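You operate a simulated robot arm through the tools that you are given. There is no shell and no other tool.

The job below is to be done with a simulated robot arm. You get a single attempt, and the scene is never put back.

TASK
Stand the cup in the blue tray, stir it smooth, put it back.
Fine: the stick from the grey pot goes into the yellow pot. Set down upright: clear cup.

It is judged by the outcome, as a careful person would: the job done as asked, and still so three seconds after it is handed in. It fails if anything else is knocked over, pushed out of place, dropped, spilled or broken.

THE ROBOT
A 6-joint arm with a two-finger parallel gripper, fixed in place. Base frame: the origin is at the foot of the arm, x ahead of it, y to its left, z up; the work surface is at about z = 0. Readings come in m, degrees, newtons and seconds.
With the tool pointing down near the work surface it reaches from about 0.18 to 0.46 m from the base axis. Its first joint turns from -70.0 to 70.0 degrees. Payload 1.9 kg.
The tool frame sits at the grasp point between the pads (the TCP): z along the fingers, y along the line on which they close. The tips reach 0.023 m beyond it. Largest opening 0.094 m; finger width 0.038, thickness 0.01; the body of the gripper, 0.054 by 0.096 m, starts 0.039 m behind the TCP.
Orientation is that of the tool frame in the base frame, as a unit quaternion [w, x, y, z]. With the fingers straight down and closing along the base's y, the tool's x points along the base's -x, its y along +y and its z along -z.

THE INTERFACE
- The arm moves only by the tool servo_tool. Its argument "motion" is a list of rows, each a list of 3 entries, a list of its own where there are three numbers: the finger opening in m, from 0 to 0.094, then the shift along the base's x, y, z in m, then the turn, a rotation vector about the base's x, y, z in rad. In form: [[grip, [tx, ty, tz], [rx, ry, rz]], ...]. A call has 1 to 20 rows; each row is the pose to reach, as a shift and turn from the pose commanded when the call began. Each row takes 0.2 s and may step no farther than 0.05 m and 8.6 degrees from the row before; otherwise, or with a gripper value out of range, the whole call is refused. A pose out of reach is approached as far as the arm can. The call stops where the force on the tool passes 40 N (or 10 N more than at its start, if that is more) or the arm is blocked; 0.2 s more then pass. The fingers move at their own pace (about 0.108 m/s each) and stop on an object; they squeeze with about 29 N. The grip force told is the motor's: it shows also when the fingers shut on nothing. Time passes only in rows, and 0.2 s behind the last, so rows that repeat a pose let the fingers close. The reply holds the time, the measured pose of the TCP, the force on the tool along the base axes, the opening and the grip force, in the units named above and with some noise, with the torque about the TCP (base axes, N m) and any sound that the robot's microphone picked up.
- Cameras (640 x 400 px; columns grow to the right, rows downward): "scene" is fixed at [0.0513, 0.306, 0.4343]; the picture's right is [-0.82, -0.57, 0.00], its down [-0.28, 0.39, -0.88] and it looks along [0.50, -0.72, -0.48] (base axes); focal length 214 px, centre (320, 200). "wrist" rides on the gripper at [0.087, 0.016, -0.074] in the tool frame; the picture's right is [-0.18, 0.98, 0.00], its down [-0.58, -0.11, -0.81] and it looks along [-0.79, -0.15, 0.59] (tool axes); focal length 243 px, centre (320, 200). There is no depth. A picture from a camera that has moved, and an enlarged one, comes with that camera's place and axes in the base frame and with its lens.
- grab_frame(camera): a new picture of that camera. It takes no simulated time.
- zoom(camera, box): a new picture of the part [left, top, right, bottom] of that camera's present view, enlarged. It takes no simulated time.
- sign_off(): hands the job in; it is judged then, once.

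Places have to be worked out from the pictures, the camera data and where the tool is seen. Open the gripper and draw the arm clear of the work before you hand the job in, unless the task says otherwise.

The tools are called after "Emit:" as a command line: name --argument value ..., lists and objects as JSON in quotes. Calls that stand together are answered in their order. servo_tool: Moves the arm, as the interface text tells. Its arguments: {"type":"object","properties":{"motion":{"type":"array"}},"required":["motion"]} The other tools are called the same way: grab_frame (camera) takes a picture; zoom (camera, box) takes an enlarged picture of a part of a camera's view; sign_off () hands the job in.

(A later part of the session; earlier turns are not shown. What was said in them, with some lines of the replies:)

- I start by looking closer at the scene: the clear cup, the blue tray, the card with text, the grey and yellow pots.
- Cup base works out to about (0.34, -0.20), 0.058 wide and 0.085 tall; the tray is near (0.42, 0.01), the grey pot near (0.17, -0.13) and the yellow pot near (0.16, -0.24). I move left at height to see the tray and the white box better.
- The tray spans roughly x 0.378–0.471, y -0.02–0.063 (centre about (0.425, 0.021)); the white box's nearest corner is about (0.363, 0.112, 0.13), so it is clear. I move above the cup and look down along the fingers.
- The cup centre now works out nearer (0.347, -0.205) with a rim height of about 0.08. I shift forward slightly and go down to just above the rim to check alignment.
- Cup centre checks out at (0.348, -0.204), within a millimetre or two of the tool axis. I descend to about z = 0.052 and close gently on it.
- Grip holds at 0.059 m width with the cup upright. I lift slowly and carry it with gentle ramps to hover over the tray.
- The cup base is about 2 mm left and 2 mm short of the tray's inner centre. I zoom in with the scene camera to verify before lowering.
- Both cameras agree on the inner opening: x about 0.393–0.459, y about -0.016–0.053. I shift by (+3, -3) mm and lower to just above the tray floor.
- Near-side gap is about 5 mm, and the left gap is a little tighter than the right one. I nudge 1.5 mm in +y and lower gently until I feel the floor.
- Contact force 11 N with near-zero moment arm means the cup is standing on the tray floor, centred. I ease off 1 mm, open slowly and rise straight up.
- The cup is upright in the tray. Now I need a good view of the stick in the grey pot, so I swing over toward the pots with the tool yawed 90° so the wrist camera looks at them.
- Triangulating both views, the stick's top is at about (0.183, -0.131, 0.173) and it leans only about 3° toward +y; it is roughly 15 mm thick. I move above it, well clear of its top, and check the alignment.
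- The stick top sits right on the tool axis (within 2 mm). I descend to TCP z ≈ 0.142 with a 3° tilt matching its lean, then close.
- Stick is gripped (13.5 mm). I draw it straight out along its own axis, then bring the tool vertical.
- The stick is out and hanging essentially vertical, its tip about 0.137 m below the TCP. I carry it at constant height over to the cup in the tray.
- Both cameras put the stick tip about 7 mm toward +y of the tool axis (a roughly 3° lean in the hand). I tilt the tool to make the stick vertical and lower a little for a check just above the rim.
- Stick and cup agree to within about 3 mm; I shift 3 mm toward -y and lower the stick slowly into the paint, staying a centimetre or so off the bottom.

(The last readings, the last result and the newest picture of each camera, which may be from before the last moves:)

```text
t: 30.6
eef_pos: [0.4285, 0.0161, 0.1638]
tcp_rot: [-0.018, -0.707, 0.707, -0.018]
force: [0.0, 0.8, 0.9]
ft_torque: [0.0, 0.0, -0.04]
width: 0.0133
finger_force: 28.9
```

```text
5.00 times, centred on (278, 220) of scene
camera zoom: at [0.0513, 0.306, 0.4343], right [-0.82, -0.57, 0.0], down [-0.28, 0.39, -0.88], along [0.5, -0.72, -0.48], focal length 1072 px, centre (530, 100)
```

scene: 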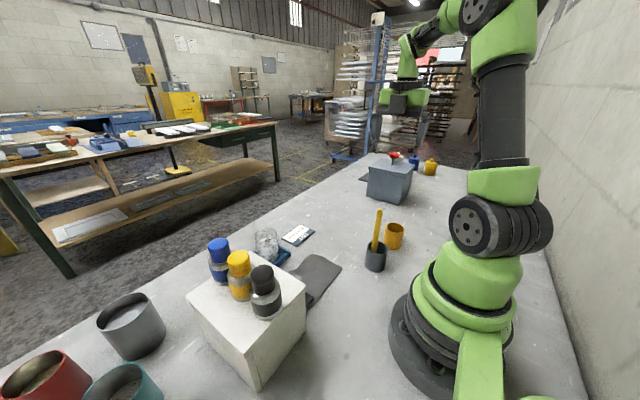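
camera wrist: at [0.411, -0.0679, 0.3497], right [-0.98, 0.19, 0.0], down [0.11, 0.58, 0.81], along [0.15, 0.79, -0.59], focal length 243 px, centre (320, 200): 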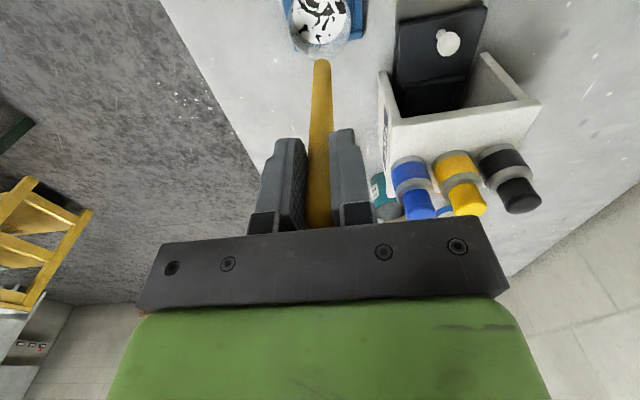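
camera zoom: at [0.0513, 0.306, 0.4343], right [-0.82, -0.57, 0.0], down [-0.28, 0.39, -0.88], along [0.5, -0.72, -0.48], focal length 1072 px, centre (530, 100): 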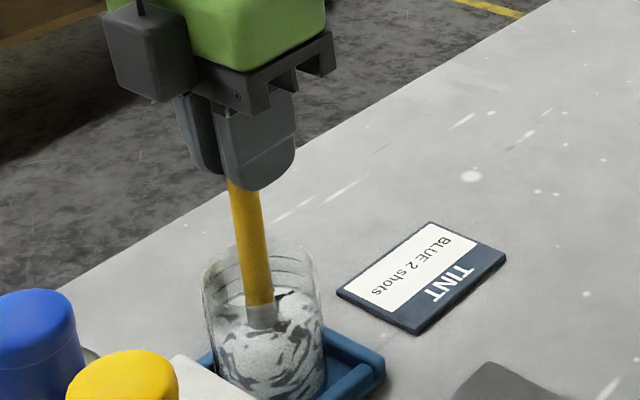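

The stick is in the paint and centred with no side force. I stir in circles of about 9–10 mm radius.

Emit:
servo_tool --motion '[[0.004, [0.005, 0, 0], [0, 0, 0]], [0.004, [0.006, 0.006, 0], [0, 0, 0]], [0.004, [0, 0.009, 0], [0, 0, 0]], [0.004, [-0.0064, 0.0064, 0], [0, 0, 0]], [0.004, [-0.009, 0, 0], [0, 0, 0]], [0.004, [-0.0064, -0.0064, 0], [0, 0, 0]], [0.004, [0, -0.009, 0], [0, 0, 0]], [0.004, [0.0064, -0.0064, 0], [0, 0, 0]], [0.004, [0.009, 0, 0], [0, 0, 0]], [0.004, [0.0064, 0.0064, 0], [0, 0, 0]], [0.004, [0, 0.009, 0], [0, 0, 0]], [0.004, [-0.0064, 0.0064, 0], [0, 0, 0]], [0.004, [-0.009, 0, 0], [0, 0, 0]], [0.004, [-0.0064, -0.0064, 0], [0, 0, 0]], [0.004, [0, -0.009, 0], [0, 0, 0]], [0.004, [0.0064, -0.0064, 0], [0, 0, 0]], [0.004, [0.009, 0, 0], [0, 0, 0]], [0.004, [0.005, 0.004, 0], [0, 0, 0]], [0.004, [0, 0, 0], [0, 0, 0]]]'

Emit:
zoom --camera "wrist" --box '[240, 0, 400, 100]'

Emit:
zoom --camera "scene" --box '[230, 180, 326, 260]'

```text
t: 34.6
eef_pos: [0.4286, 0.0174, 0.1639]
tcp_rot: [-0.018, -0.706, 0.707, -0.017]
force: [0.0, 0.8, 0.1]
ft_torque: [0.01, -0.01, 0.03]
width: 0.0132
finger_force: 29.0
```

```text
4.00 times, centred on (320, 50) of wrist
camera zoom: at [0.4123, -0.0659, 0.2421], right [-0.98, 0.19, -0.01], down [0.11, 0.62, 0.78], along [0.15, 0.76, -0.63], focal length 970 px, centre (320, 800)
```

zoom: 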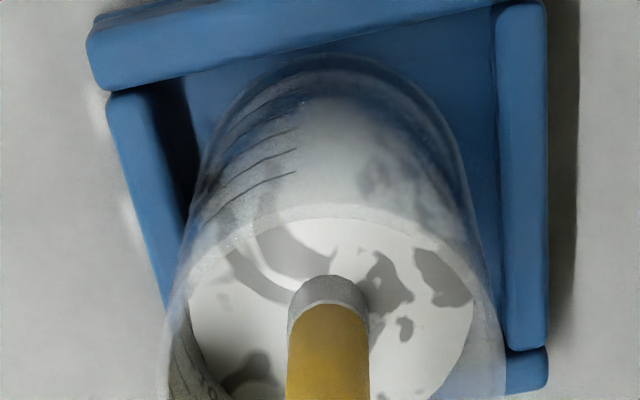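

```text
5.00 times, centred on (278, 220) of scene
camera zoom: at [0.0513, 0.306, 0.4343], right [-0.82, -0.57, 0.0], down [-0.28, 0.39, -0.88], along [0.5, -0.72, -0.48], focal length 1072 px, centre (530, 100)
```

zoom: 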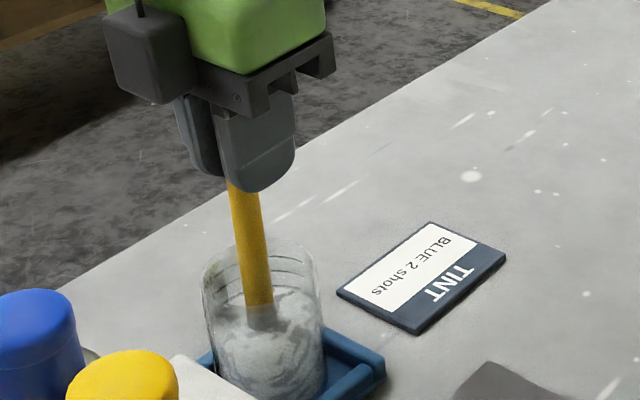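

The streaks are visibly fading and there are no side forces. I keep stirring.

Emit:
servo_tool --motion '[[0.004, [0.005, 0, 0], [0, 0, 0]], [0.004, [0.006, 0.006, 0], [0, 0, 0]], [0.004, [0, 0.009, 0], [0, 0, 0]], [0.004, [-0.0064, 0.0064, 0], [0, 0, 0]], [0.004, [-0.009, 0, 0], [0, 0, 0]], [0.004, [-0.0064, -0.0064, 0], [0, 0, 0]], [0.004, [0, -0.009, 0], [0, 0, 0]], [0.004, [0.0064, -0.0064, 0], [0, 0, 0]], [0.004, [0.009, 0, 0], [0, 0, 0]], [0.004, [0.0064, 0.0064, 0], [0, 0, 0]], [0.004, [0, 0.009, 0], [0, 0, 0]], [0.004, [-0.0064, 0.0064, 0], [0, 0, 0]], [0.004, [-0.009, 0, 0], [0, 0, 0]], [0.004, [-0.0064, -0.0064, 0], [0, 0, 0]], [0.004, [0, -0.009, 0], [0, 0, 0]], [0.004, [0.0064, -0.0064, 0], [0, 0, 0]], [0.004, [0.009, 0, 0], [0, 0, 0]], [0.004, [0.005, 0.004, 0], [0, 0, 0]], [0.004, [0, 0, 0], [0, 0, 0]]]'

Emit:
zoom --camera "wrist" --box '[240, 0, 400, 100]'

```text
t: 38.6
eef_pos: [0.4283, 0.0175, 0.164]
tcp_rot: [-0.018, -0.706, 0.708, -0.017]
force: [0.2, -0.4, 0.6]
ft_torque: [0.02, 0.03, -0.01]
width: 0.0139
finger_force: 29.5
```

```text
4.00 times, centred on (320, 50) of wrist
camera zoom: at [0.4124, -0.0661, 0.2416], right [-0.98, 0.19, -0.01], down [0.11, 0.62, 0.78], along [0.15, 0.76, -0.63], focal length 970 px, centre (320, 800)
```

zoom: 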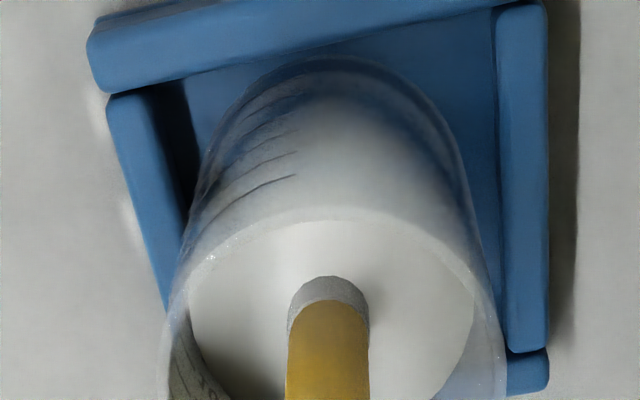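

The paint is smooth. One more circle for good measure, then I raise the tip just above the paint and let it drain inside the cup.

Emit:
servo_tool --motion '[[0.004, [0.005, 0, 0], [0, 0, 0]], [0.004, [0.006, 0.006, 0], [0, 0, 0]], [0.004, [0, 0.009, 0], [0, 0, 0]], [0.004, [-0.0064, 0.0064, 0], [0, 0, 0]], [0.004, [-0.009, 0, 0], [0, 0, 0]], [0.004, [-0.0064, -0.0064, 0], [0, 0, 0]], [0.004, [0, -0.009, 0], [0, 0, 0]], [0.004, [0.005, -0.005, 0], [0, 0, 0]], [0.004, [0, 0, 0], [0, 0, 0]], [0.004, [0, 0, 0.01], [0, 0, 0]], [0.004, [0, 0, 0.025], [0, 0, 0]], [0.004, [0, 0, 0.04], [0, 0, 0]], [0.004, [0, 0, 0.05], [0, 0, 0]], [0.004, [0, 0, 0.05], [0, 0, 0]], [0.004, [0, 0, 0.05], [0, 0, 0]], [0.004, [0, 0, 0.05], [0, 0, 0]], [0.004, [0, 0, 0.05], [0, 0, 0]], [0.004, [0, 0, 0.05], [0, 0, 0]], [0.004, [0, 0, 0.05], [0, 0, 0]], [0.004, [0, 0, 0.05], [0, 0, 0]]]'

Emit:
zoom --camera "wrist" --box '[240, 0, 400, 100]'

Emit:
zoom --camera "scene" --box '[230, 180, 326, 260]'

```text
t: 42.8
eef_pos: [0.4267, 0.0167, 0.2132]
tcp_rot: [-0.017, -0.706, 0.707, -0.018]
force: [0.2, 0.7, 0.7]
ft_torque: [0.01, 0.0, 0.02]
width: 0.0138
finger_force: 29.2
```

```text
4.00 times, centred on (320, 50) of wrist
camera zoom: at [0.4105, -0.0671, 0.2926], right [-0.98, 0.19, -0.01], down [0.11, 0.62, 0.78], along [0.15, 0.76, -0.63], focal length 970 px, centre (320, 800)
```

zoom: 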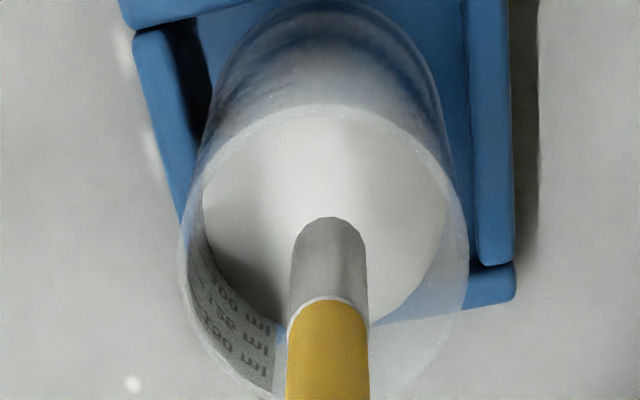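

```text
5.00 times, centred on (278, 220) of scene
camera zoom: at [0.0513, 0.306, 0.4343], right [-0.82, -0.57, 0.0], down [-0.28, 0.39, -0.88], along [0.5, -0.72, -0.48], focal length 1072 px, centre (530, 100)
```

zoom: 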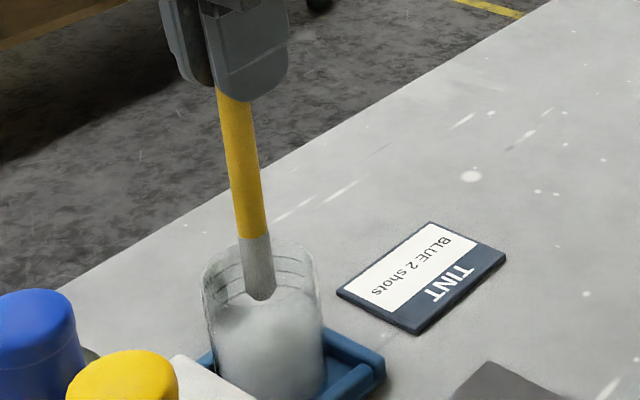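

The paint looks uniform. I let the stick drain a bit longer inside the cup, then lift it straight up and out.

Emit:
servo_tool --motion '[[0.004, [0, 0, 0], [0, 0, 0]], [0.004, [0, 0, 0], [0, 0, 0]], [0.004, [0, 0, 0], [0, 0, 0]], [0.004, [0, 0, 0], [0, 0, 0]], [0.004, [0, 0, 0], [0, 0, 0]], [0.004, [0, 0, 0], [0, 0, 0]], [0.004, [0, 0, 0], [0, 0, 0]], [0.004, [0, 0, 0], [0, 0, 0]], [0.004, [0, 0, 0], [0, 0, 0]], [0.004, [0, 0, 0], [0, 0, 0]], [0.004, [0, 0, 0.006], [0, 0, 0]], [0.004, [0, 0, 0.016], [0, 0, 0]], [0.004, [0, 0, 0.028], [0, 0, 0]], [0.004, [0, 0, 0.04], [0, 0, 0]], [0.004, [0, 0, 0.052], [0, 0, 0]], [0.004, [0, 0, 0.064], [0, 0, 0]], [0.004, [0, 0, 0.07], [0, 0, 0]], [0.004, [0, 0, 0.07], [0, 0, 0]]]'

Emit:
grab_frame --camera "wrist"

Emit:
zoom --camera "scene" --box '[210, 140, 338, 270]'

```text
t: 46.6
eef_pos: [0.4267, 0.0151, 0.2845]
tcp_rot: [-0.017, -0.706, 0.708, -0.017]
force: [-0.1, -0.6, -1.0]
ft_torque: [0.0, -0.01, -0.02]
width: 0.0139
finger_force: 28.4
```

```text
taken
camera wrist: at [0.4108, -0.0683, 0.3621], right [-0.98, 0.18, -0.01], down [0.11, 0.62, 0.78], along [0.15, 0.76, -0.63], focal length 243 px, centre (320, 200)
```

wrist: 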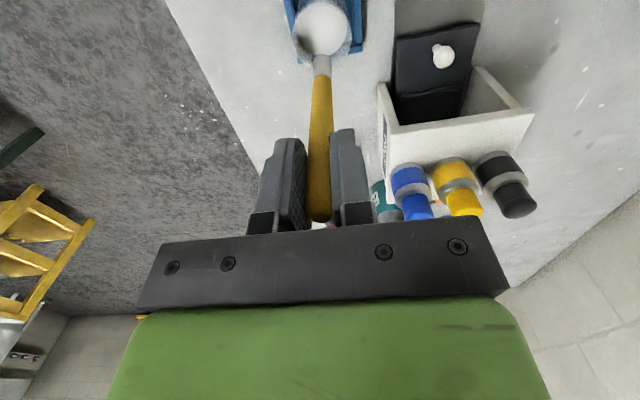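

```text
3.08 times, centred on (274, 205) of scene
camera zoom: at [0.0513, 0.306, 0.4343], right [-0.82, -0.57, 0.0], down [-0.28, 0.39, -0.88], along [0.5, -0.72, -0.48], focal length 660 px, centre (462, 185)
```

zoom: 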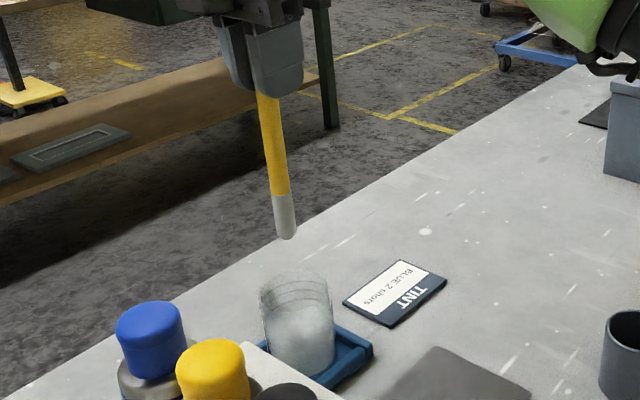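

The cup is smooth and undisturbed; the stick tip is now at about 0.145 m below the TCP (it seems to have slid down a few mm). I carry it to above the yellow pot (about (0.162, -0.236)) and give it a slight lean so it will rest against the rim when released.

Emit:
servo_tool --motion '[[0.004, [-0.01, -0.009, 0], [0, 0, 0]], [0.004, [-0.035, -0.03, 0], [0, 0, 0]], [0.004, [-0.065, -0.056, 0], [0, 0, 0]], [0.004, [-0.095, -0.082, 0], [0, 0, 0]], [0.004, [-0.125, -0.108, 0], [0, 0, 0]], [0.004, [-0.155, -0.134, 0], [0, 0, 0]], [0.004, [-0.185, -0.16, 0], [0, 0, 0]], [0.004, [-0.215, -0.185, 0], [-0.03, 0, 0]], [0.004, [-0.24, -0.207, 0], [-0.07, 0, 0]], [0.004, [-0.257, -0.22, 0], [-0.11, 0, 0]], [0.004, [-0.2645, -0.2259, 0], [-0.137, 0, 0]], [0.004, [-0.2645, -0.2259, 0], [-0.137, 0, 0]]]'

Emit:
grab_frame --camera "wrist"

Emit:
zoom --camera "scene" --box '[340, 130, 448, 260]'

```text
t: 49.2
eef_pos: [0.1623, -0.2094, 0.2829]
tcp_rot: [-0.066, -0.703, 0.705, -0.066]
force: [-0.2, -0.3, -0.3]
ft_torque: [0.01, 0.0, 0.0]
width: 0.0141
finger_force: 28.8
```

```text
taken
camera wrist: at [0.1457, -0.2807, 0.3731], right [-0.98, 0.18, -0.03], down [0.11, 0.72, 0.68], along [0.15, 0.67, -0.73], focal length 243 px, centre (320, 200)
```

wrist: 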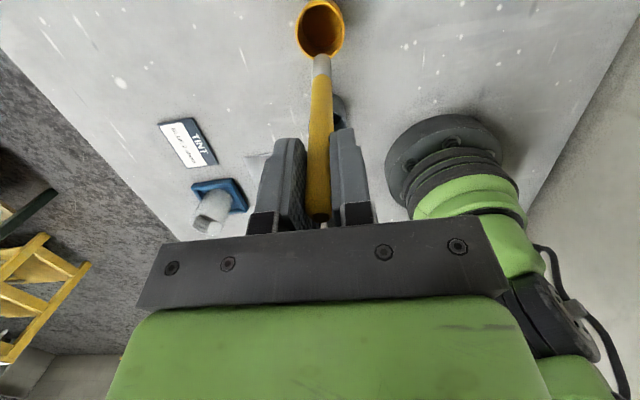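

```text
3.08 times, centred on (394, 195) of scene
camera zoom: at [0.0513, 0.306, 0.4343], right [-0.82, -0.57, 0.0], down [-0.28, 0.39, -0.88], along [0.5, -0.72, -0.48], focal length 660 px, centre (92, 215)
```

zoom: 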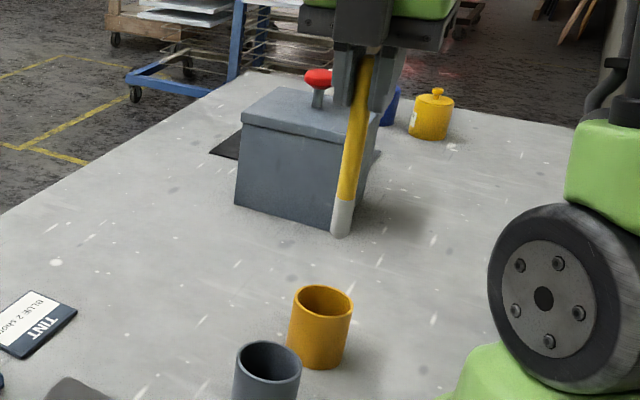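

I zoom in to compare the tip with the yellow pot's mouth.

Emit:
zoom --camera "wrist" --box '[260, 0, 388, 80]'

Emit:
zoom --camera "scene" --box '[366, 180, 430, 260]'

```text
5.00 times, centred on (324, 40) of wrist
camera zoom: at [0.1457, -0.2807, 0.3731], right [-0.98, 0.18, -0.03], down [0.11, 0.72, 0.68], along [0.15, 0.67, -0.73], focal length 1213 px, centre (300, 1000)
```

zoom: 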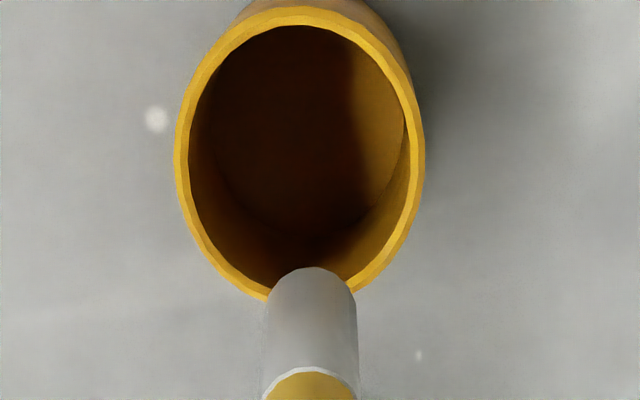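

```text
5.00 times, centred on (398, 220) of scene
camera zoom: at [0.0513, 0.306, 0.4343], right [-0.82, -0.57, 0.0], down [-0.28, 0.39, -0.88], along [0.5, -0.72, -0.48], focal length 1072 px, centre (-70, 100)
```

zoom: 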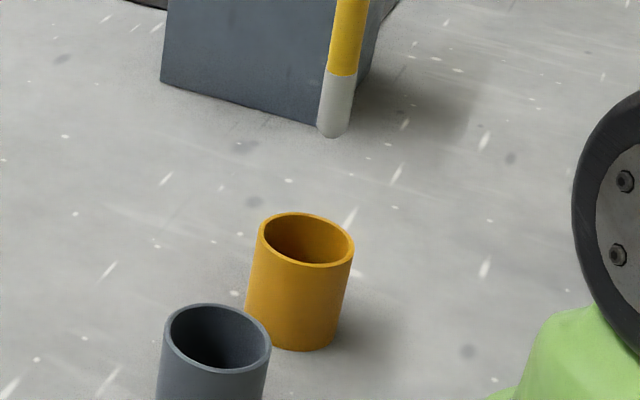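

Tip is at about (0.160, -0.230, 0.140) and the pot centre at about (0.163, -0.2355), so I shift 3 mm in x and lower the stick part-way into the pot.

Emit:
servo_tool --motion '[[0.004, [0.003, 0, -0.005], [0, 0, 0]], [0.004, [0.003, 0, -0.025], [0, 0, 0]], [0.004, [0.003, 0, -0.045], [0, 0, 0]], [0.004, [0.003, 0, -0.065], [0, 0, 0]], [0.004, [0.003, 0, -0.085], [0, 0, 0]], [0.004, [0.003, 0, -0.105], [0, 0, 0]], [0.004, [0.003, 0, -0.105], [0, 0, 0]]]'

Emit:
zoom --camera "wrist" --box '[240, 0, 400, 100]'

Emit:
zoom --camera "scene" --box '[356, 170, 436, 260]'

```text
t: 50.8
eef_pos: [0.1669, -0.2101, 0.1773]
tcp_rot: [-0.067, -0.703, 0.705, -0.066]
force: [-0.2, 0.0, -0.2]
ft_torque: [0.0, -0.01, 0.0]
width: 0.014
finger_force: 28.4
```

```text
4.00 times, centred on (320, 50) of wrist
camera zoom: at [0.1507, -0.281, 0.2662], right [-0.98, 0.18, -0.03], down [0.11, 0.72, 0.68], along [0.15, 0.67, -0.73], focal length 970 px, centre (320, 800)
```

zoom: 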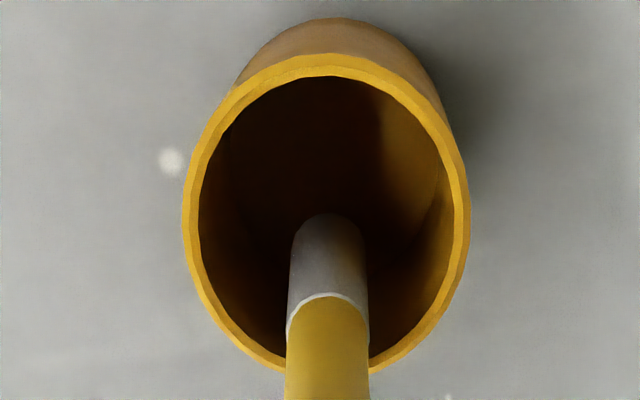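

```text
4.44 times, centred on (396, 215) of scene
camera zoom: at [0.0513, 0.306, 0.4343], right [-0.82, -0.57, 0.0], down [-0.28, 0.39, -0.88], along [0.5, -0.72, -0.48], focal length 953 px, centre (-18, 133)
```

zoom: 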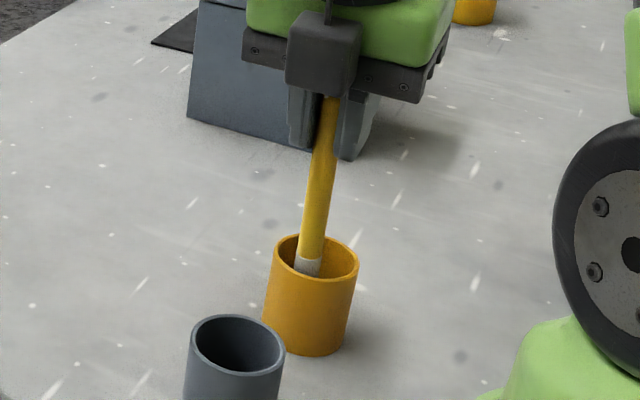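

The stick is inside the yellow pot without touching. I continue down in small steps toward the pot floor.

Emit:
servo_tool --motion '[[0.004, [0, 0, -0.01], [0, 0, 0]], [0.004, [0, 0, -0.018], [0, 0, 0]], [0.004, [0, 0, -0.024], [0, 0, 0]], [0.004, [0, 0, -0.026], [0, 0, 0]], [0.004, [0, 0, -0.026], [0, 0, 0]]]'

Emit:
zoom --camera "scene" --box '[356, 170, 436, 260]'

Emit:
zoom --camera "wrist" --box '[240, 0, 400, 100]'

```text
t: 52.0
eef_pos: [0.1672, -0.2098, 0.1531]
tcp_rot: [-0.066, -0.703, 0.705, -0.066]
force: [-3.6, -8.0, 0.7]
ft_torque: [-0.74, 0.31, -0.03]
width: 0.014
finger_force: 29.2
```

```text
4.44 times, centred on (396, 215) of scene
camera zoom: at [0.0513, 0.306, 0.4343], right [-0.82, -0.57, 0.0], down [-0.28, 0.39, -0.88], along [0.5, -0.72, -0.48], focal length 953 px, centre (-18, 133)
```

zoom: 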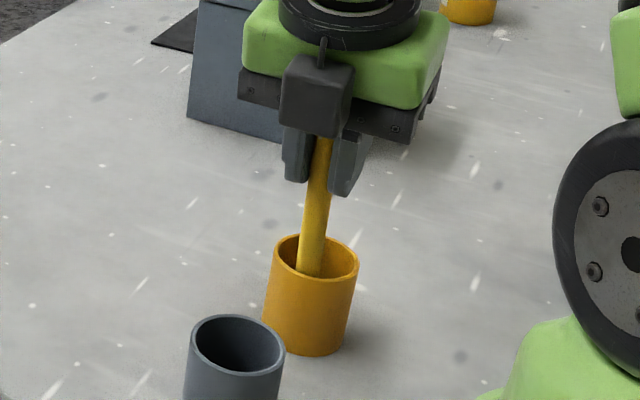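

```text
4.00 times, centred on (320, 50) of wrist
camera zoom: at [0.15, -0.2813, 0.2422], right [-0.98, 0.18, -0.03], down [0.11, 0.72, 0.68], along [0.15, 0.67, -0.73], focal length 970 px, centre (320, 800)
```

zoom: 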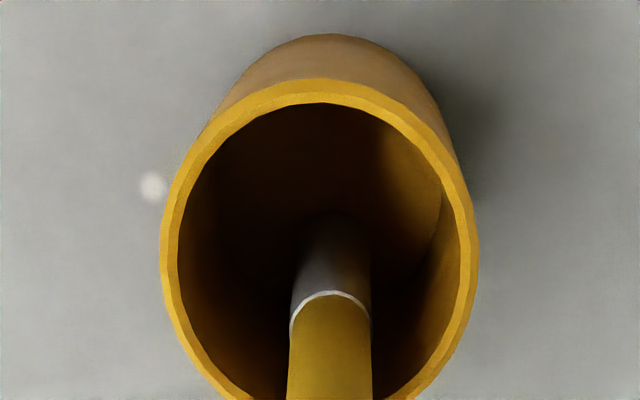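

The side force at 0.09 m below the TCP (height 0.061) shows the stick just leaning on the +y rim. The pot hasn't moved; I back off 3 mm toward -y to relieve that before going lower.

Emit:
servo_tool --motion '[[0.004, [-0.0008, -0.0015, 0], [0, 0, 0]], [0.004, [-0.0015, -0.003, 0], [0, 0, 0]], [0.004, [-0.0015, -0.003, 0], [0, 0, 0]]]'

```text
t: 52.8
eef_pos: [0.1654, -0.2132, 0.1532]
tcp_rot: [-0.066, -0.703, 0.705, -0.065]
force: [0.0, 1.1, 0.0]
ft_torque: [-0.01, 0.01, 0.02]
width: 0.0138
finger_force: 29.4
```

Forces are back to zero. I lower along the stick's axis by a few more millimetres to reach the floor.

Emit:
servo_tool --motion '[[0.004, [0, -0.0002, -0.001], [0, 0, 0]], [0.004, [0, -0.0004, -0.002], [0, 0, 0]], [0.004, [0, -0.0006, -0.003], [0, 0, 0]], [0.004, [0, -0.0008, -0.004], [0, 0, 0]], [0.004, [0, -0.0008, -0.004], [0, 0, 0]]]'

```text
t: 54.0
eef_pos: [0.1652, -0.2149, 0.1492]
tcp_rot: [-0.066, -0.704, 0.704, -0.066]
force: [-1.4, 0.8, 26.1]
ft_torque: [-0.25, 0.2, -0.01]
width: 0.0139
finger_force: 29.5
```

The tip is on the pot floor (26 N upward). I ease up 2 mm and read the force before releasing.

Emit:
servo_tool --motion '[[0.004, [0, 0.0002, 0.001], [0, 0, 0]], [0.004, [0, 0.0004, 0.002], [0, 0, 0]], [0.004, [0, 0.0004, 0.002], [0, 0, 0]]]'

Emit:
zoom --camera "scene" --box '[356, 170, 436, 260]'

Emit:
zoom --camera "wrist" --box '[240, 0, 400, 100]'

```text
t: 54.8
eef_pos: [0.1631, -0.2125, 0.1516]
tcp_rot: [-0.067, -0.704, 0.704, -0.064]
force: [-0.2, -0.5, -0.2]
ft_torque: [-0.02, -0.01, -0.02]
width: 0.0139
finger_force: 28.8
```

```text
4.44 times, centred on (396, 215) of scene
camera zoom: at [0.0513, 0.306, 0.4343], right [-0.82, -0.57, 0.0], down [-0.28, 0.39, -0.88], along [0.5, -0.72, -0.48], focal length 953 px, centre (-18, 133)
```

zoom: 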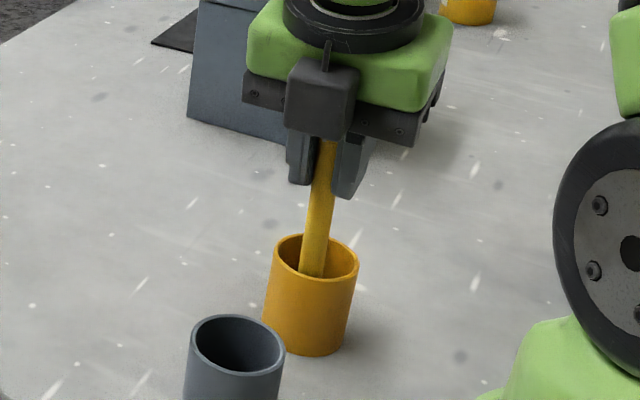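

```text
4.00 times, centred on (320, 50) of wrist
camera zoom: at [0.1483, -0.2843, 0.2396], right [-0.98, 0.18, -0.03], down [0.11, 0.72, 0.69], along [0.15, 0.67, -0.73], focal length 970 px, centre (320, 800)
```

zoom: 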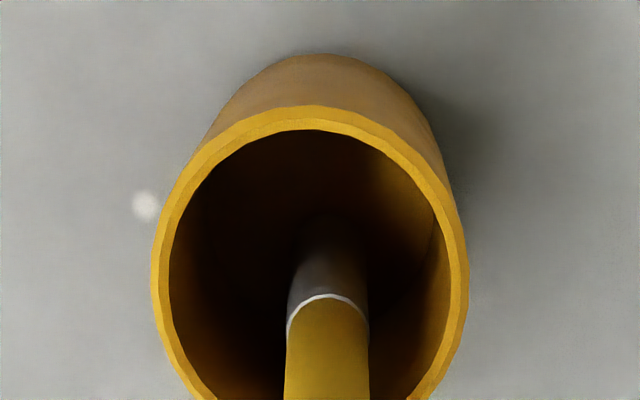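

Forces are zero, the stick leans within the pot. I open slowly, wait, and retreat along the stick's axis.

Emit:
servo_tool --motion '[[0.012, [0, 0, 0], [0, 0, 0]], [0.016, [0, 0, 0], [0, 0, 0]], [0.02, [0, 0, 0], [0, 0, 0]], [0.028, [0, 0, 0], [0, 0, 0]], [0.045, [0, 0, 0], [0, 0, 0]], [0.07, [0, 0, 0], [0, 0, 0]], [0.094, [0, 0, 0], [0, 0, 0]], [0.094, [0, 0.0015, 0.01], [0, 0, 0]], [0.094, [0, 0.005, 0.03], [0, 0, 0]], [0.094, [0, 0.0095, 0.06], [0, 0, 0]], [0.094, [0, 0.014, 0.09], [0.05, 0, 0]], [0.094, [0, 0.014, 0.12], [0.12, 0, 0]], [0.094, [0, 0.014, 0.14], [0.187, 0, 0]], [0.094, [0, 0.014, 0.14], [0.187, 0, 0]]]'

Emit:
grab_frame --camera "wrist"

Emit:
zoom --camera "scene" --box '[340, 150, 448, 280]'

```text
t: 57.8
eef_pos: [0.1653, -0.1996, 0.291]
tcp_rot: [-0.001, 0.707, -0.707, 0.0]
force: [0.0, -0.4, -0.2]
ft_torque: [0.0, 0.01, -0.03]
width: 0.094
finger_force: 0.1
```

```text
taken
camera wrist: at [0.1485, -0.2865, 0.3647], right [-0.98, 0.19, 0.0], down [0.11, 0.58, 0.81], along [0.15, 0.79, -0.59], focal length 243 px, centre (320, 200)
```

wrist: 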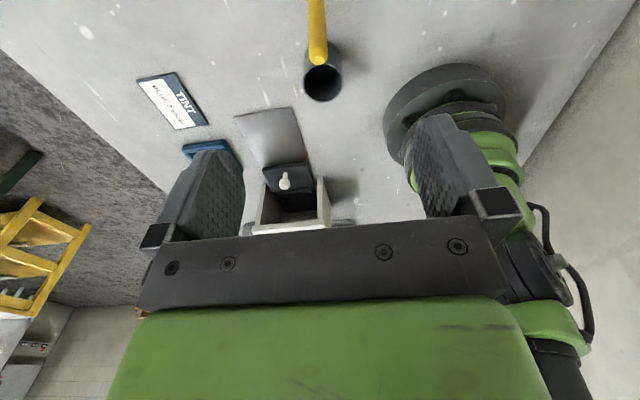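

```text
3.08 times, centred on (394, 215) of scene
camera zoom: at [0.0513, 0.306, 0.4343], right [-0.82, -0.57, 0.0], down [-0.28, 0.39, -0.88], along [0.5, -0.72, -0.48], focal length 660 px, centre (92, 154)
```

zoom: 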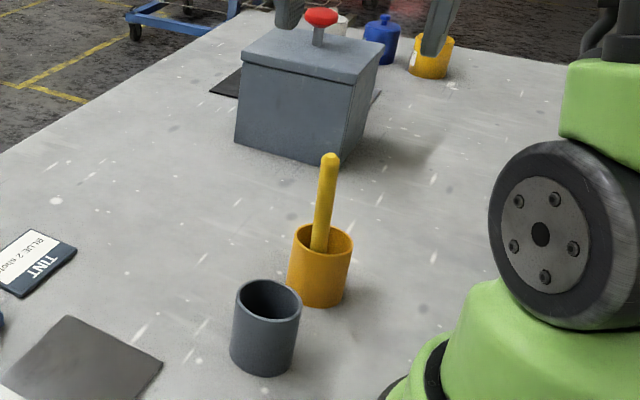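

The stick stands in the yellow pot. Now I return above the cup in the tray with the original yaw, to fetch it back.

Emit:
servo_tool --motion '[[0.094, [0.02, 0.017, 0], [0, 0, -0.13]], [0.094, [0.042, 0.035, 0], [0, 0, -0.26]], [0.094, [0.064, 0.053, 0], [0, 0, -0.39]], [0.094, [0.086, 0.072, 0], [0, 0, -0.52]], [0.094, [0.108, 0.09, 0], [0, 0, -0.65]], [0.094, [0.13, 0.108, 0], [0, 0, -0.78]], [0.094, [0.152, 0.127, 0], [0, 0, -0.91]], [0.094, [0.174, 0.145, 0], [0, 0, -1.04]], [0.094, [0.196, 0.163, 0], [0, 0, -1.17]], [0.094, [0.218, 0.182, 0], [0, 0, -1.3]], [0.094, [0.24, 0.2, 0], [0, 0, -1.43]], [0.094, [0.2622, 0.2183, 0], [0, 0, -1.5708]], [0.094, [0.2622, 0.2183, -0.04], [0, 0, -1.5708]], [0.094, [0.2622, 0.2183, -0.08], [0, 0, -1.5708]], [0.094, [0.2622, 0.2183, -0.12], [0, 0, -1.5708]], [0.094, [0.2622, 0.2183, -0.14], [0, 0, -1.5708]], [0.094, [0.2622, 0.2183, -0.14], [0, 0, -1.5708]]]'

Emit:
grab_frame --camera "wrist"

Emit:
zoom --camera "scene" --box '[210, 160, 338, 270]'

```text
t: 61.4
eef_pos: [0.428, 0.0184, 0.1523]
tcp_rot: [0.0, 0.0, 1.0, 0.0]
force: [-0.5, -0.3, 0.1]
ft_torque: [-0.02, -0.03, 0.0]
width: 0.094
finger_force: 0.1
```

```text
taken
camera wrist: at [0.3414, 0.0339, 0.2257], right [0.19, 0.98, 0.0], down [0.58, -0.11, 0.81], along [0.79, -0.15, -0.59], focal length 243 px, centre (320, 200)
```

wrist: 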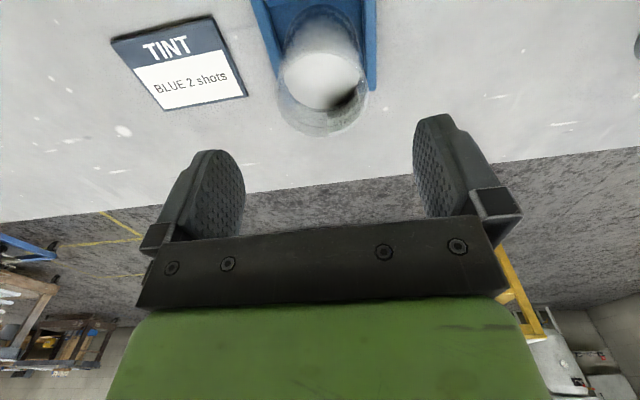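

```text
3.64 times, centred on (274, 215) of scene
camera zoom: at [0.0513, 0.306, 0.4343], right [-0.82, -0.57, 0.0], down [-0.28, 0.39, -0.88], along [0.5, -0.72, -0.48], focal length 780 px, centre (487, 146)
```

zoom: 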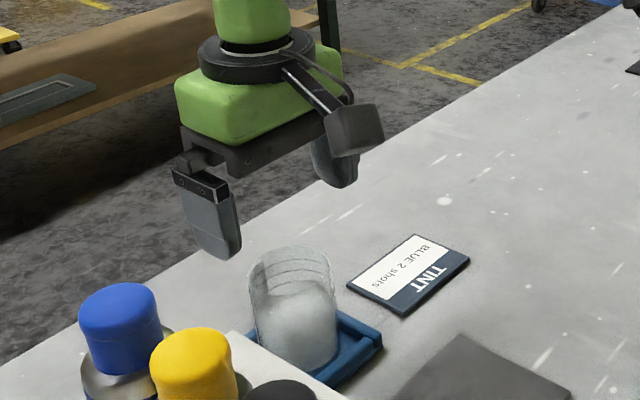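

The cup is aligned under the gripper. I descend to the same grasp height used at release and close.

Emit:
servo_tool --motion '[[0.094, [0, 0, -0.03], [0, 0, 0]], [0.094, [0, 0, -0.06], [0, 0, 0]], [0.094, [0, 0, -0.082], [0, 0, 0]], [0.094, [0, 0, -0.091], [0, 0, 0]], [0.094, [0, 0, -0.091], [0, 0, 0]], [0.075, [0, 0, -0.091], [0, 0, 0]], [0.066, [0, 0, -0.091], [0, 0, 0]], [0.062, [0, 0, -0.091], [0, 0, 0]], [0.058, [0, 0, -0.091], [0, 0, 0]], [0.054, [0, 0, -0.091], [0, 0, 0]], [0.05, [0, 0, -0.091], [0, 0, 0]], [0.05, [0, 0, -0.091], [0, 0, 0]]]'

Emit:
zoom --camera "scene" --box '[210, 160, 338, 270]'

```text
t: 64.0
eef_pos: [0.428, 0.0197, 0.0604]
tcp_rot: [0.0, 0.0, 1.0, 0.0]
force: [0.5, 0.5, -0.1]
ft_torque: [0.01, -0.08, -0.01]
width: 0.0588
finger_force: 29.2
```

```text
3.64 times, centred on (274, 215) of scene
camera zoom: at [0.0513, 0.306, 0.4343], right [-0.82, -0.57, 0.0], down [-0.28, 0.39, -0.88], along [0.5, -0.72, -0.48], focal length 780 px, centre (487, 146)
```

zoom: 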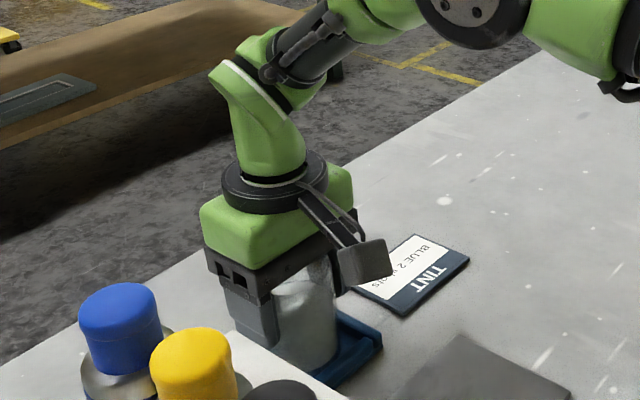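

The cup is gripped again at 0.059 m. I lift it straight up and carry it smoothly back over its original spot.

Emit:
servo_tool --motion '[[0.05, [0, 0, 0.005], [0, 0, 0]], [0.05, [0, 0, 0.015], [0, 0, 0]], [0.05, [0, 0, 0.03], [0, 0, 0]], [0.05, [0, 0, 0.042], [0, 0, 0]], [0.05, [0, 0, 0.048], [0, 0, 0]], [0.05, [-0.002, -0.006, 0.05], [0, 0, 0]], [0.05, [-0.007, -0.021, 0.05], [0, 0, 0]], [0.05, [-0.015, -0.043, 0.05], [0, 0, 0]], [0.05, [-0.023, -0.066, 0.05], [0, 0, 0]], [0.05, [-0.031, -0.09, 0.05], [0, 0, 0]], [0.05, [-0.04, -0.114, 0.05], [0, 0, 0]], [0.05, [-0.048, -0.138, 0.05], [0, 0, 0]], [0.05, [-0.056, -0.162, 0.05], [0, 0, 0]], [0.05, [-0.064, -0.185, 0.05], [0, 0, 0]], [0.05, [-0.071, -0.205, 0.05], [0, 0, 0]], [0.05, [-0.076, -0.218, 0.05], [0, 0, 0]], [0.05, [-0.078, -0.2235, 0.05], [0, 0, 0]], [0.05, [-0.078, -0.2245, 0.05], [0, 0, 0]], [0.05, [-0.078, -0.2245, 0.05], [0, 0, 0]]]'

Emit:
grab_frame --camera "wrist"

Emit:
grab_frame --camera "scene"

```text
t: 68.0
eef_pos: [0.3497, -0.2057, 0.1093]
tcp_rot: [0.0, 0.001, 1.0, 0.0]
force: [-0.2, -0.4, -1.1]
ft_torque: [0.03, 0.0, -0.01]
width: 0.0589
finger_force: 28.6
```

```text
taken
camera wrist: at [0.262, -0.1892, 0.184], right [0.19, 0.98, 0.0], down [0.58, -0.11, 0.81], along [0.79, -0.15, -0.59], focal length 243 px, centre (320, 200)
```

wrist: 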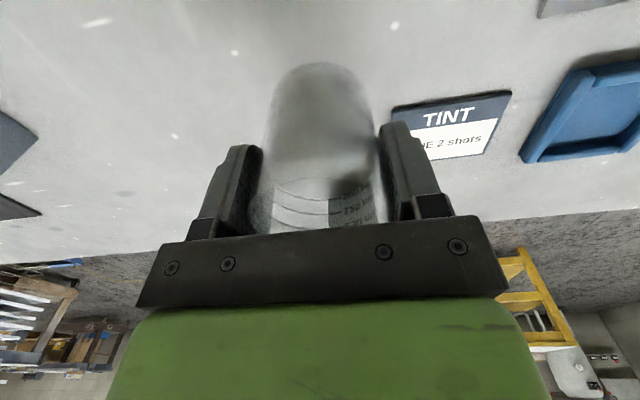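

```text
taken
```

scene: 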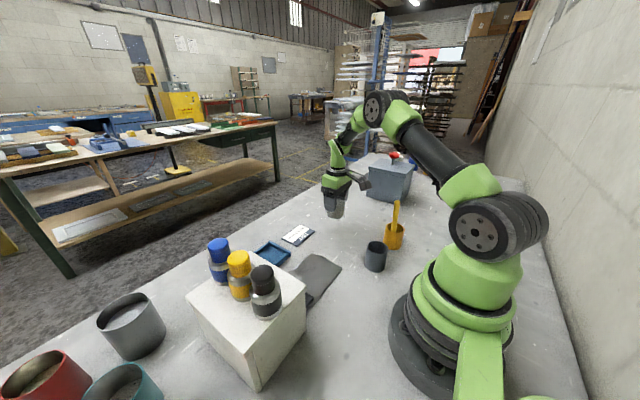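

The cup is over its original position. I lower to just above the table, then feel for contact.

Emit:
servo_tool --motion '[[0.05, [0, 0, -0.008], [0, 0, 0]], [0.05, [0, 0, -0.022], [0, 0, 0]], [0.05, [0, 0, -0.036], [0, 0, 0]], [0.05, [0, 0, -0.048], [0, 0, 0]], [0.05, [0, 0, -0.054], [0, 0, 0]], [0.05, [0, 0, -0.056], [0, 0, 0]], [0.05, [0, 0, -0.057], [0, 0, 0]], [0.05, [0, 0, -0.057], [0, 0, 0]]]'

Emit:
zoom --camera "scene" --box '[260, 160, 400, 250]'

```text
t: 69.8
eef_pos: [0.35, -0.2046, 0.055]
tcp_rot: [0.002, 0.0, 1.0, -0.002]
force: [3.9, -2.0, 20.6]
ft_torque: [0.04, -0.31, 0.02]
width: 0.0591
finger_force: 29.1
```

```text
4.44 times, centred on (330, 205) of scene
camera zoom: at [0.0512, 0.306, 0.4343], right [-0.82, -0.57, 0.0], down [-0.28, 0.39, -0.88], along [0.5, -0.72, -0.48], focal length 953 px, centre (276, 178)
```

zoom: 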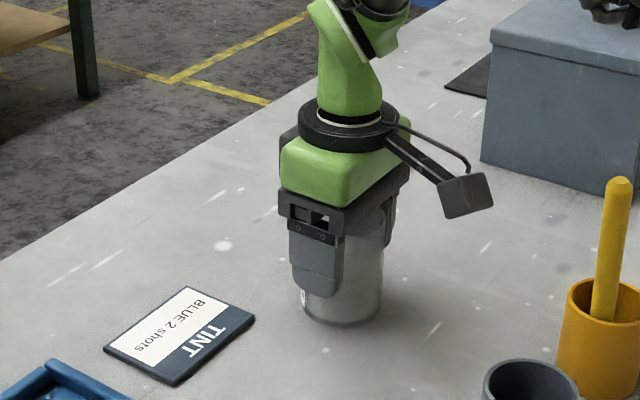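

The cup touches the table (about 20 N), at the same place as before in the picture. I ease off, open slowly and rise straight up.

Emit:
servo_tool --motion '[[0.05, [0, 0, 0.001], [0, 0, 0]], [0.05, [0, 0, 0.0015], [0, 0, 0]], [0.056, [0, 0, 0.0015], [0, 0, 0]], [0.059, [0, 0, 0.0015], [0, 0, 0]], [0.062, [0, 0, 0.0015], [0, 0, 0]], [0.066, [0, 0, 0.0015], [0, 0, 0]], [0.074, [0, 0, 0.0015], [0, 0, 0]], [0.09, [0, 0, 0.0015], [0, 0, 0]], [0.094, [0, 0, 0.0015], [0, 0, 0]], [0.094, [0, 0, 0.012], [0, 0, 0]], [0.094, [0, 0, 0.035], [0, 0, 0]], [0.094, [0, 0, 0.07], [0, 0, 0]], [0.094, [0, 0, 0.11], [0, 0, 0]], [0.094, [0, 0, 0.15], [0, 0, 0]], [0.094, [-0.02, 0.02, 0.19], [0, 0, 0]], [0.094, [-0.05, 0.04, 0.22], [0, 0, 0]], [0.094, [-0.08, 0.06, 0.25], [0, 0, 0]], [0.094, [-0.08, 0.06, 0.25], [0, 0, 0]]]'

Emit:
grab_frame --camera "wrist"

Emit:
grab_frame --camera "scene"

Emit:
zoom --camera "scene" --box '[240, 190, 440, 315]'

```text
t: 73.6
eef_pos: [0.2683, -0.1469, 0.303]
tcp_rot: [0.0, 0.0, 1.0, 0.0]
force: [-0.8, -0.3, -0.6]
ft_torque: [-0.01, -0.01, 0.03]
width: 0.0937
finger_force: 0.0
```

```text
taken
camera wrist: at [0.1814, -0.1318, 0.3774], right [0.19, 0.98, 0.0], down [0.58, -0.11, 0.81], along [0.79, -0.15, -0.59], focal length 243 px, centre (320, 200)
```

wrist: 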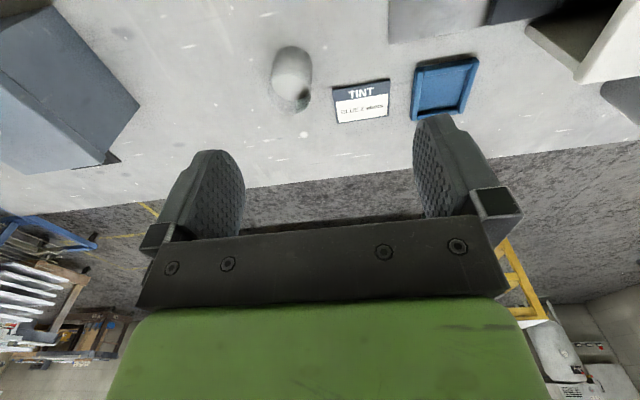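

```text
taken
```

scene: 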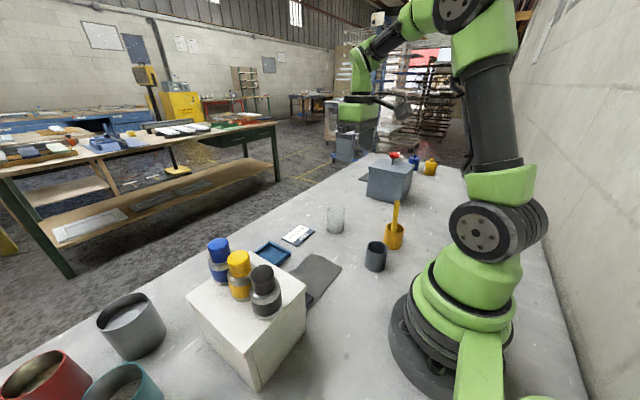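

```text
3.20 times, centred on (340, 252) of scene
camera zoom: at [0.0513, 0.306, 0.4343], right [-0.82, -0.57, 0.0], down [-0.28, 0.39, -0.88], along [0.5, -0.72, -0.48], focal length 686 px, centre (256, 32)
```

zoom: 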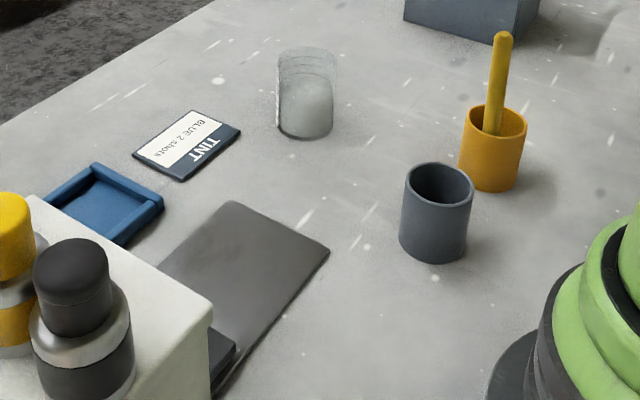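

Everything appears where it should be; I do one last check on the cup contents and table for drips.

Emit:
zoom --camera "wrist" --box '[250, 30, 410, 130]'

Emit:
zoom --camera "scene" --box '[310, 190, 420, 280]'

```text
4.00 times, centred on (330, 80) of wrist
camera zoom: at [0.1814, -0.1318, 0.3774], right [0.19, 0.98, 0.0], down [0.58, -0.11, 0.81], along [0.79, -0.15, -0.59], focal length 970 px, centre (280, 680)
```

zoom: 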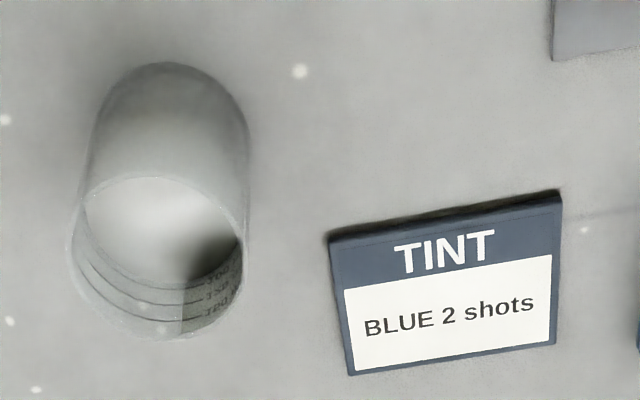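

```text
4.44 times, centred on (365, 235) of scene
camera zoom: at [0.0513, 0.306, 0.4343], right [-0.82, -0.57, 0.0], down [-0.28, 0.39, -0.88], along [0.5, -0.72, -0.48], focal length 953 px, centre (120, 44)
```

zoom: 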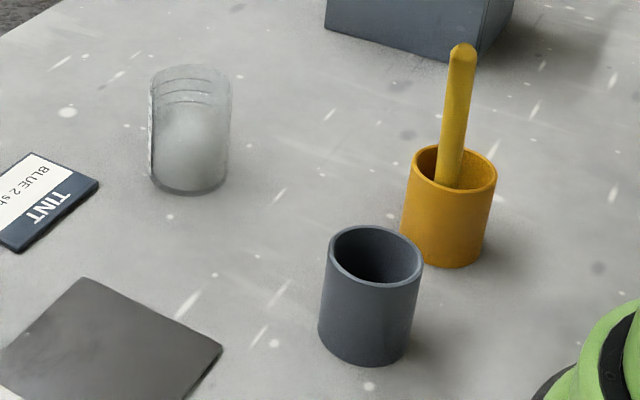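

The paint is uniform, with only a shadow on it. The cup stands upright at its original place, the stick is in the yellow pot and there are no drips. The gripper is open and clear, so I hand the job in.

Emit:
sign_off

```text
The job is handed in.
```

The job is done and handed in. The clear cup stood in the blue tray while I stirred the paint smooth, and it is now back upright at its original spot.

- **Stick:** I stirred with the stick from the grey pot, and it now stands in the yellow pot.
- **Other objects:** In the last pictures nothing else looked moved or knocked over, and I saw no drips. The stick pressed lightly on the yellow pot's rim while going in, but the pot did not move.
- **"Put it back":** I took this to mean the cup.
- **Tint card:** The card reading "BLUE 2 shots" was not part of the instructions, so I added no tint.

The gripper is open and the arm is clear of the work.
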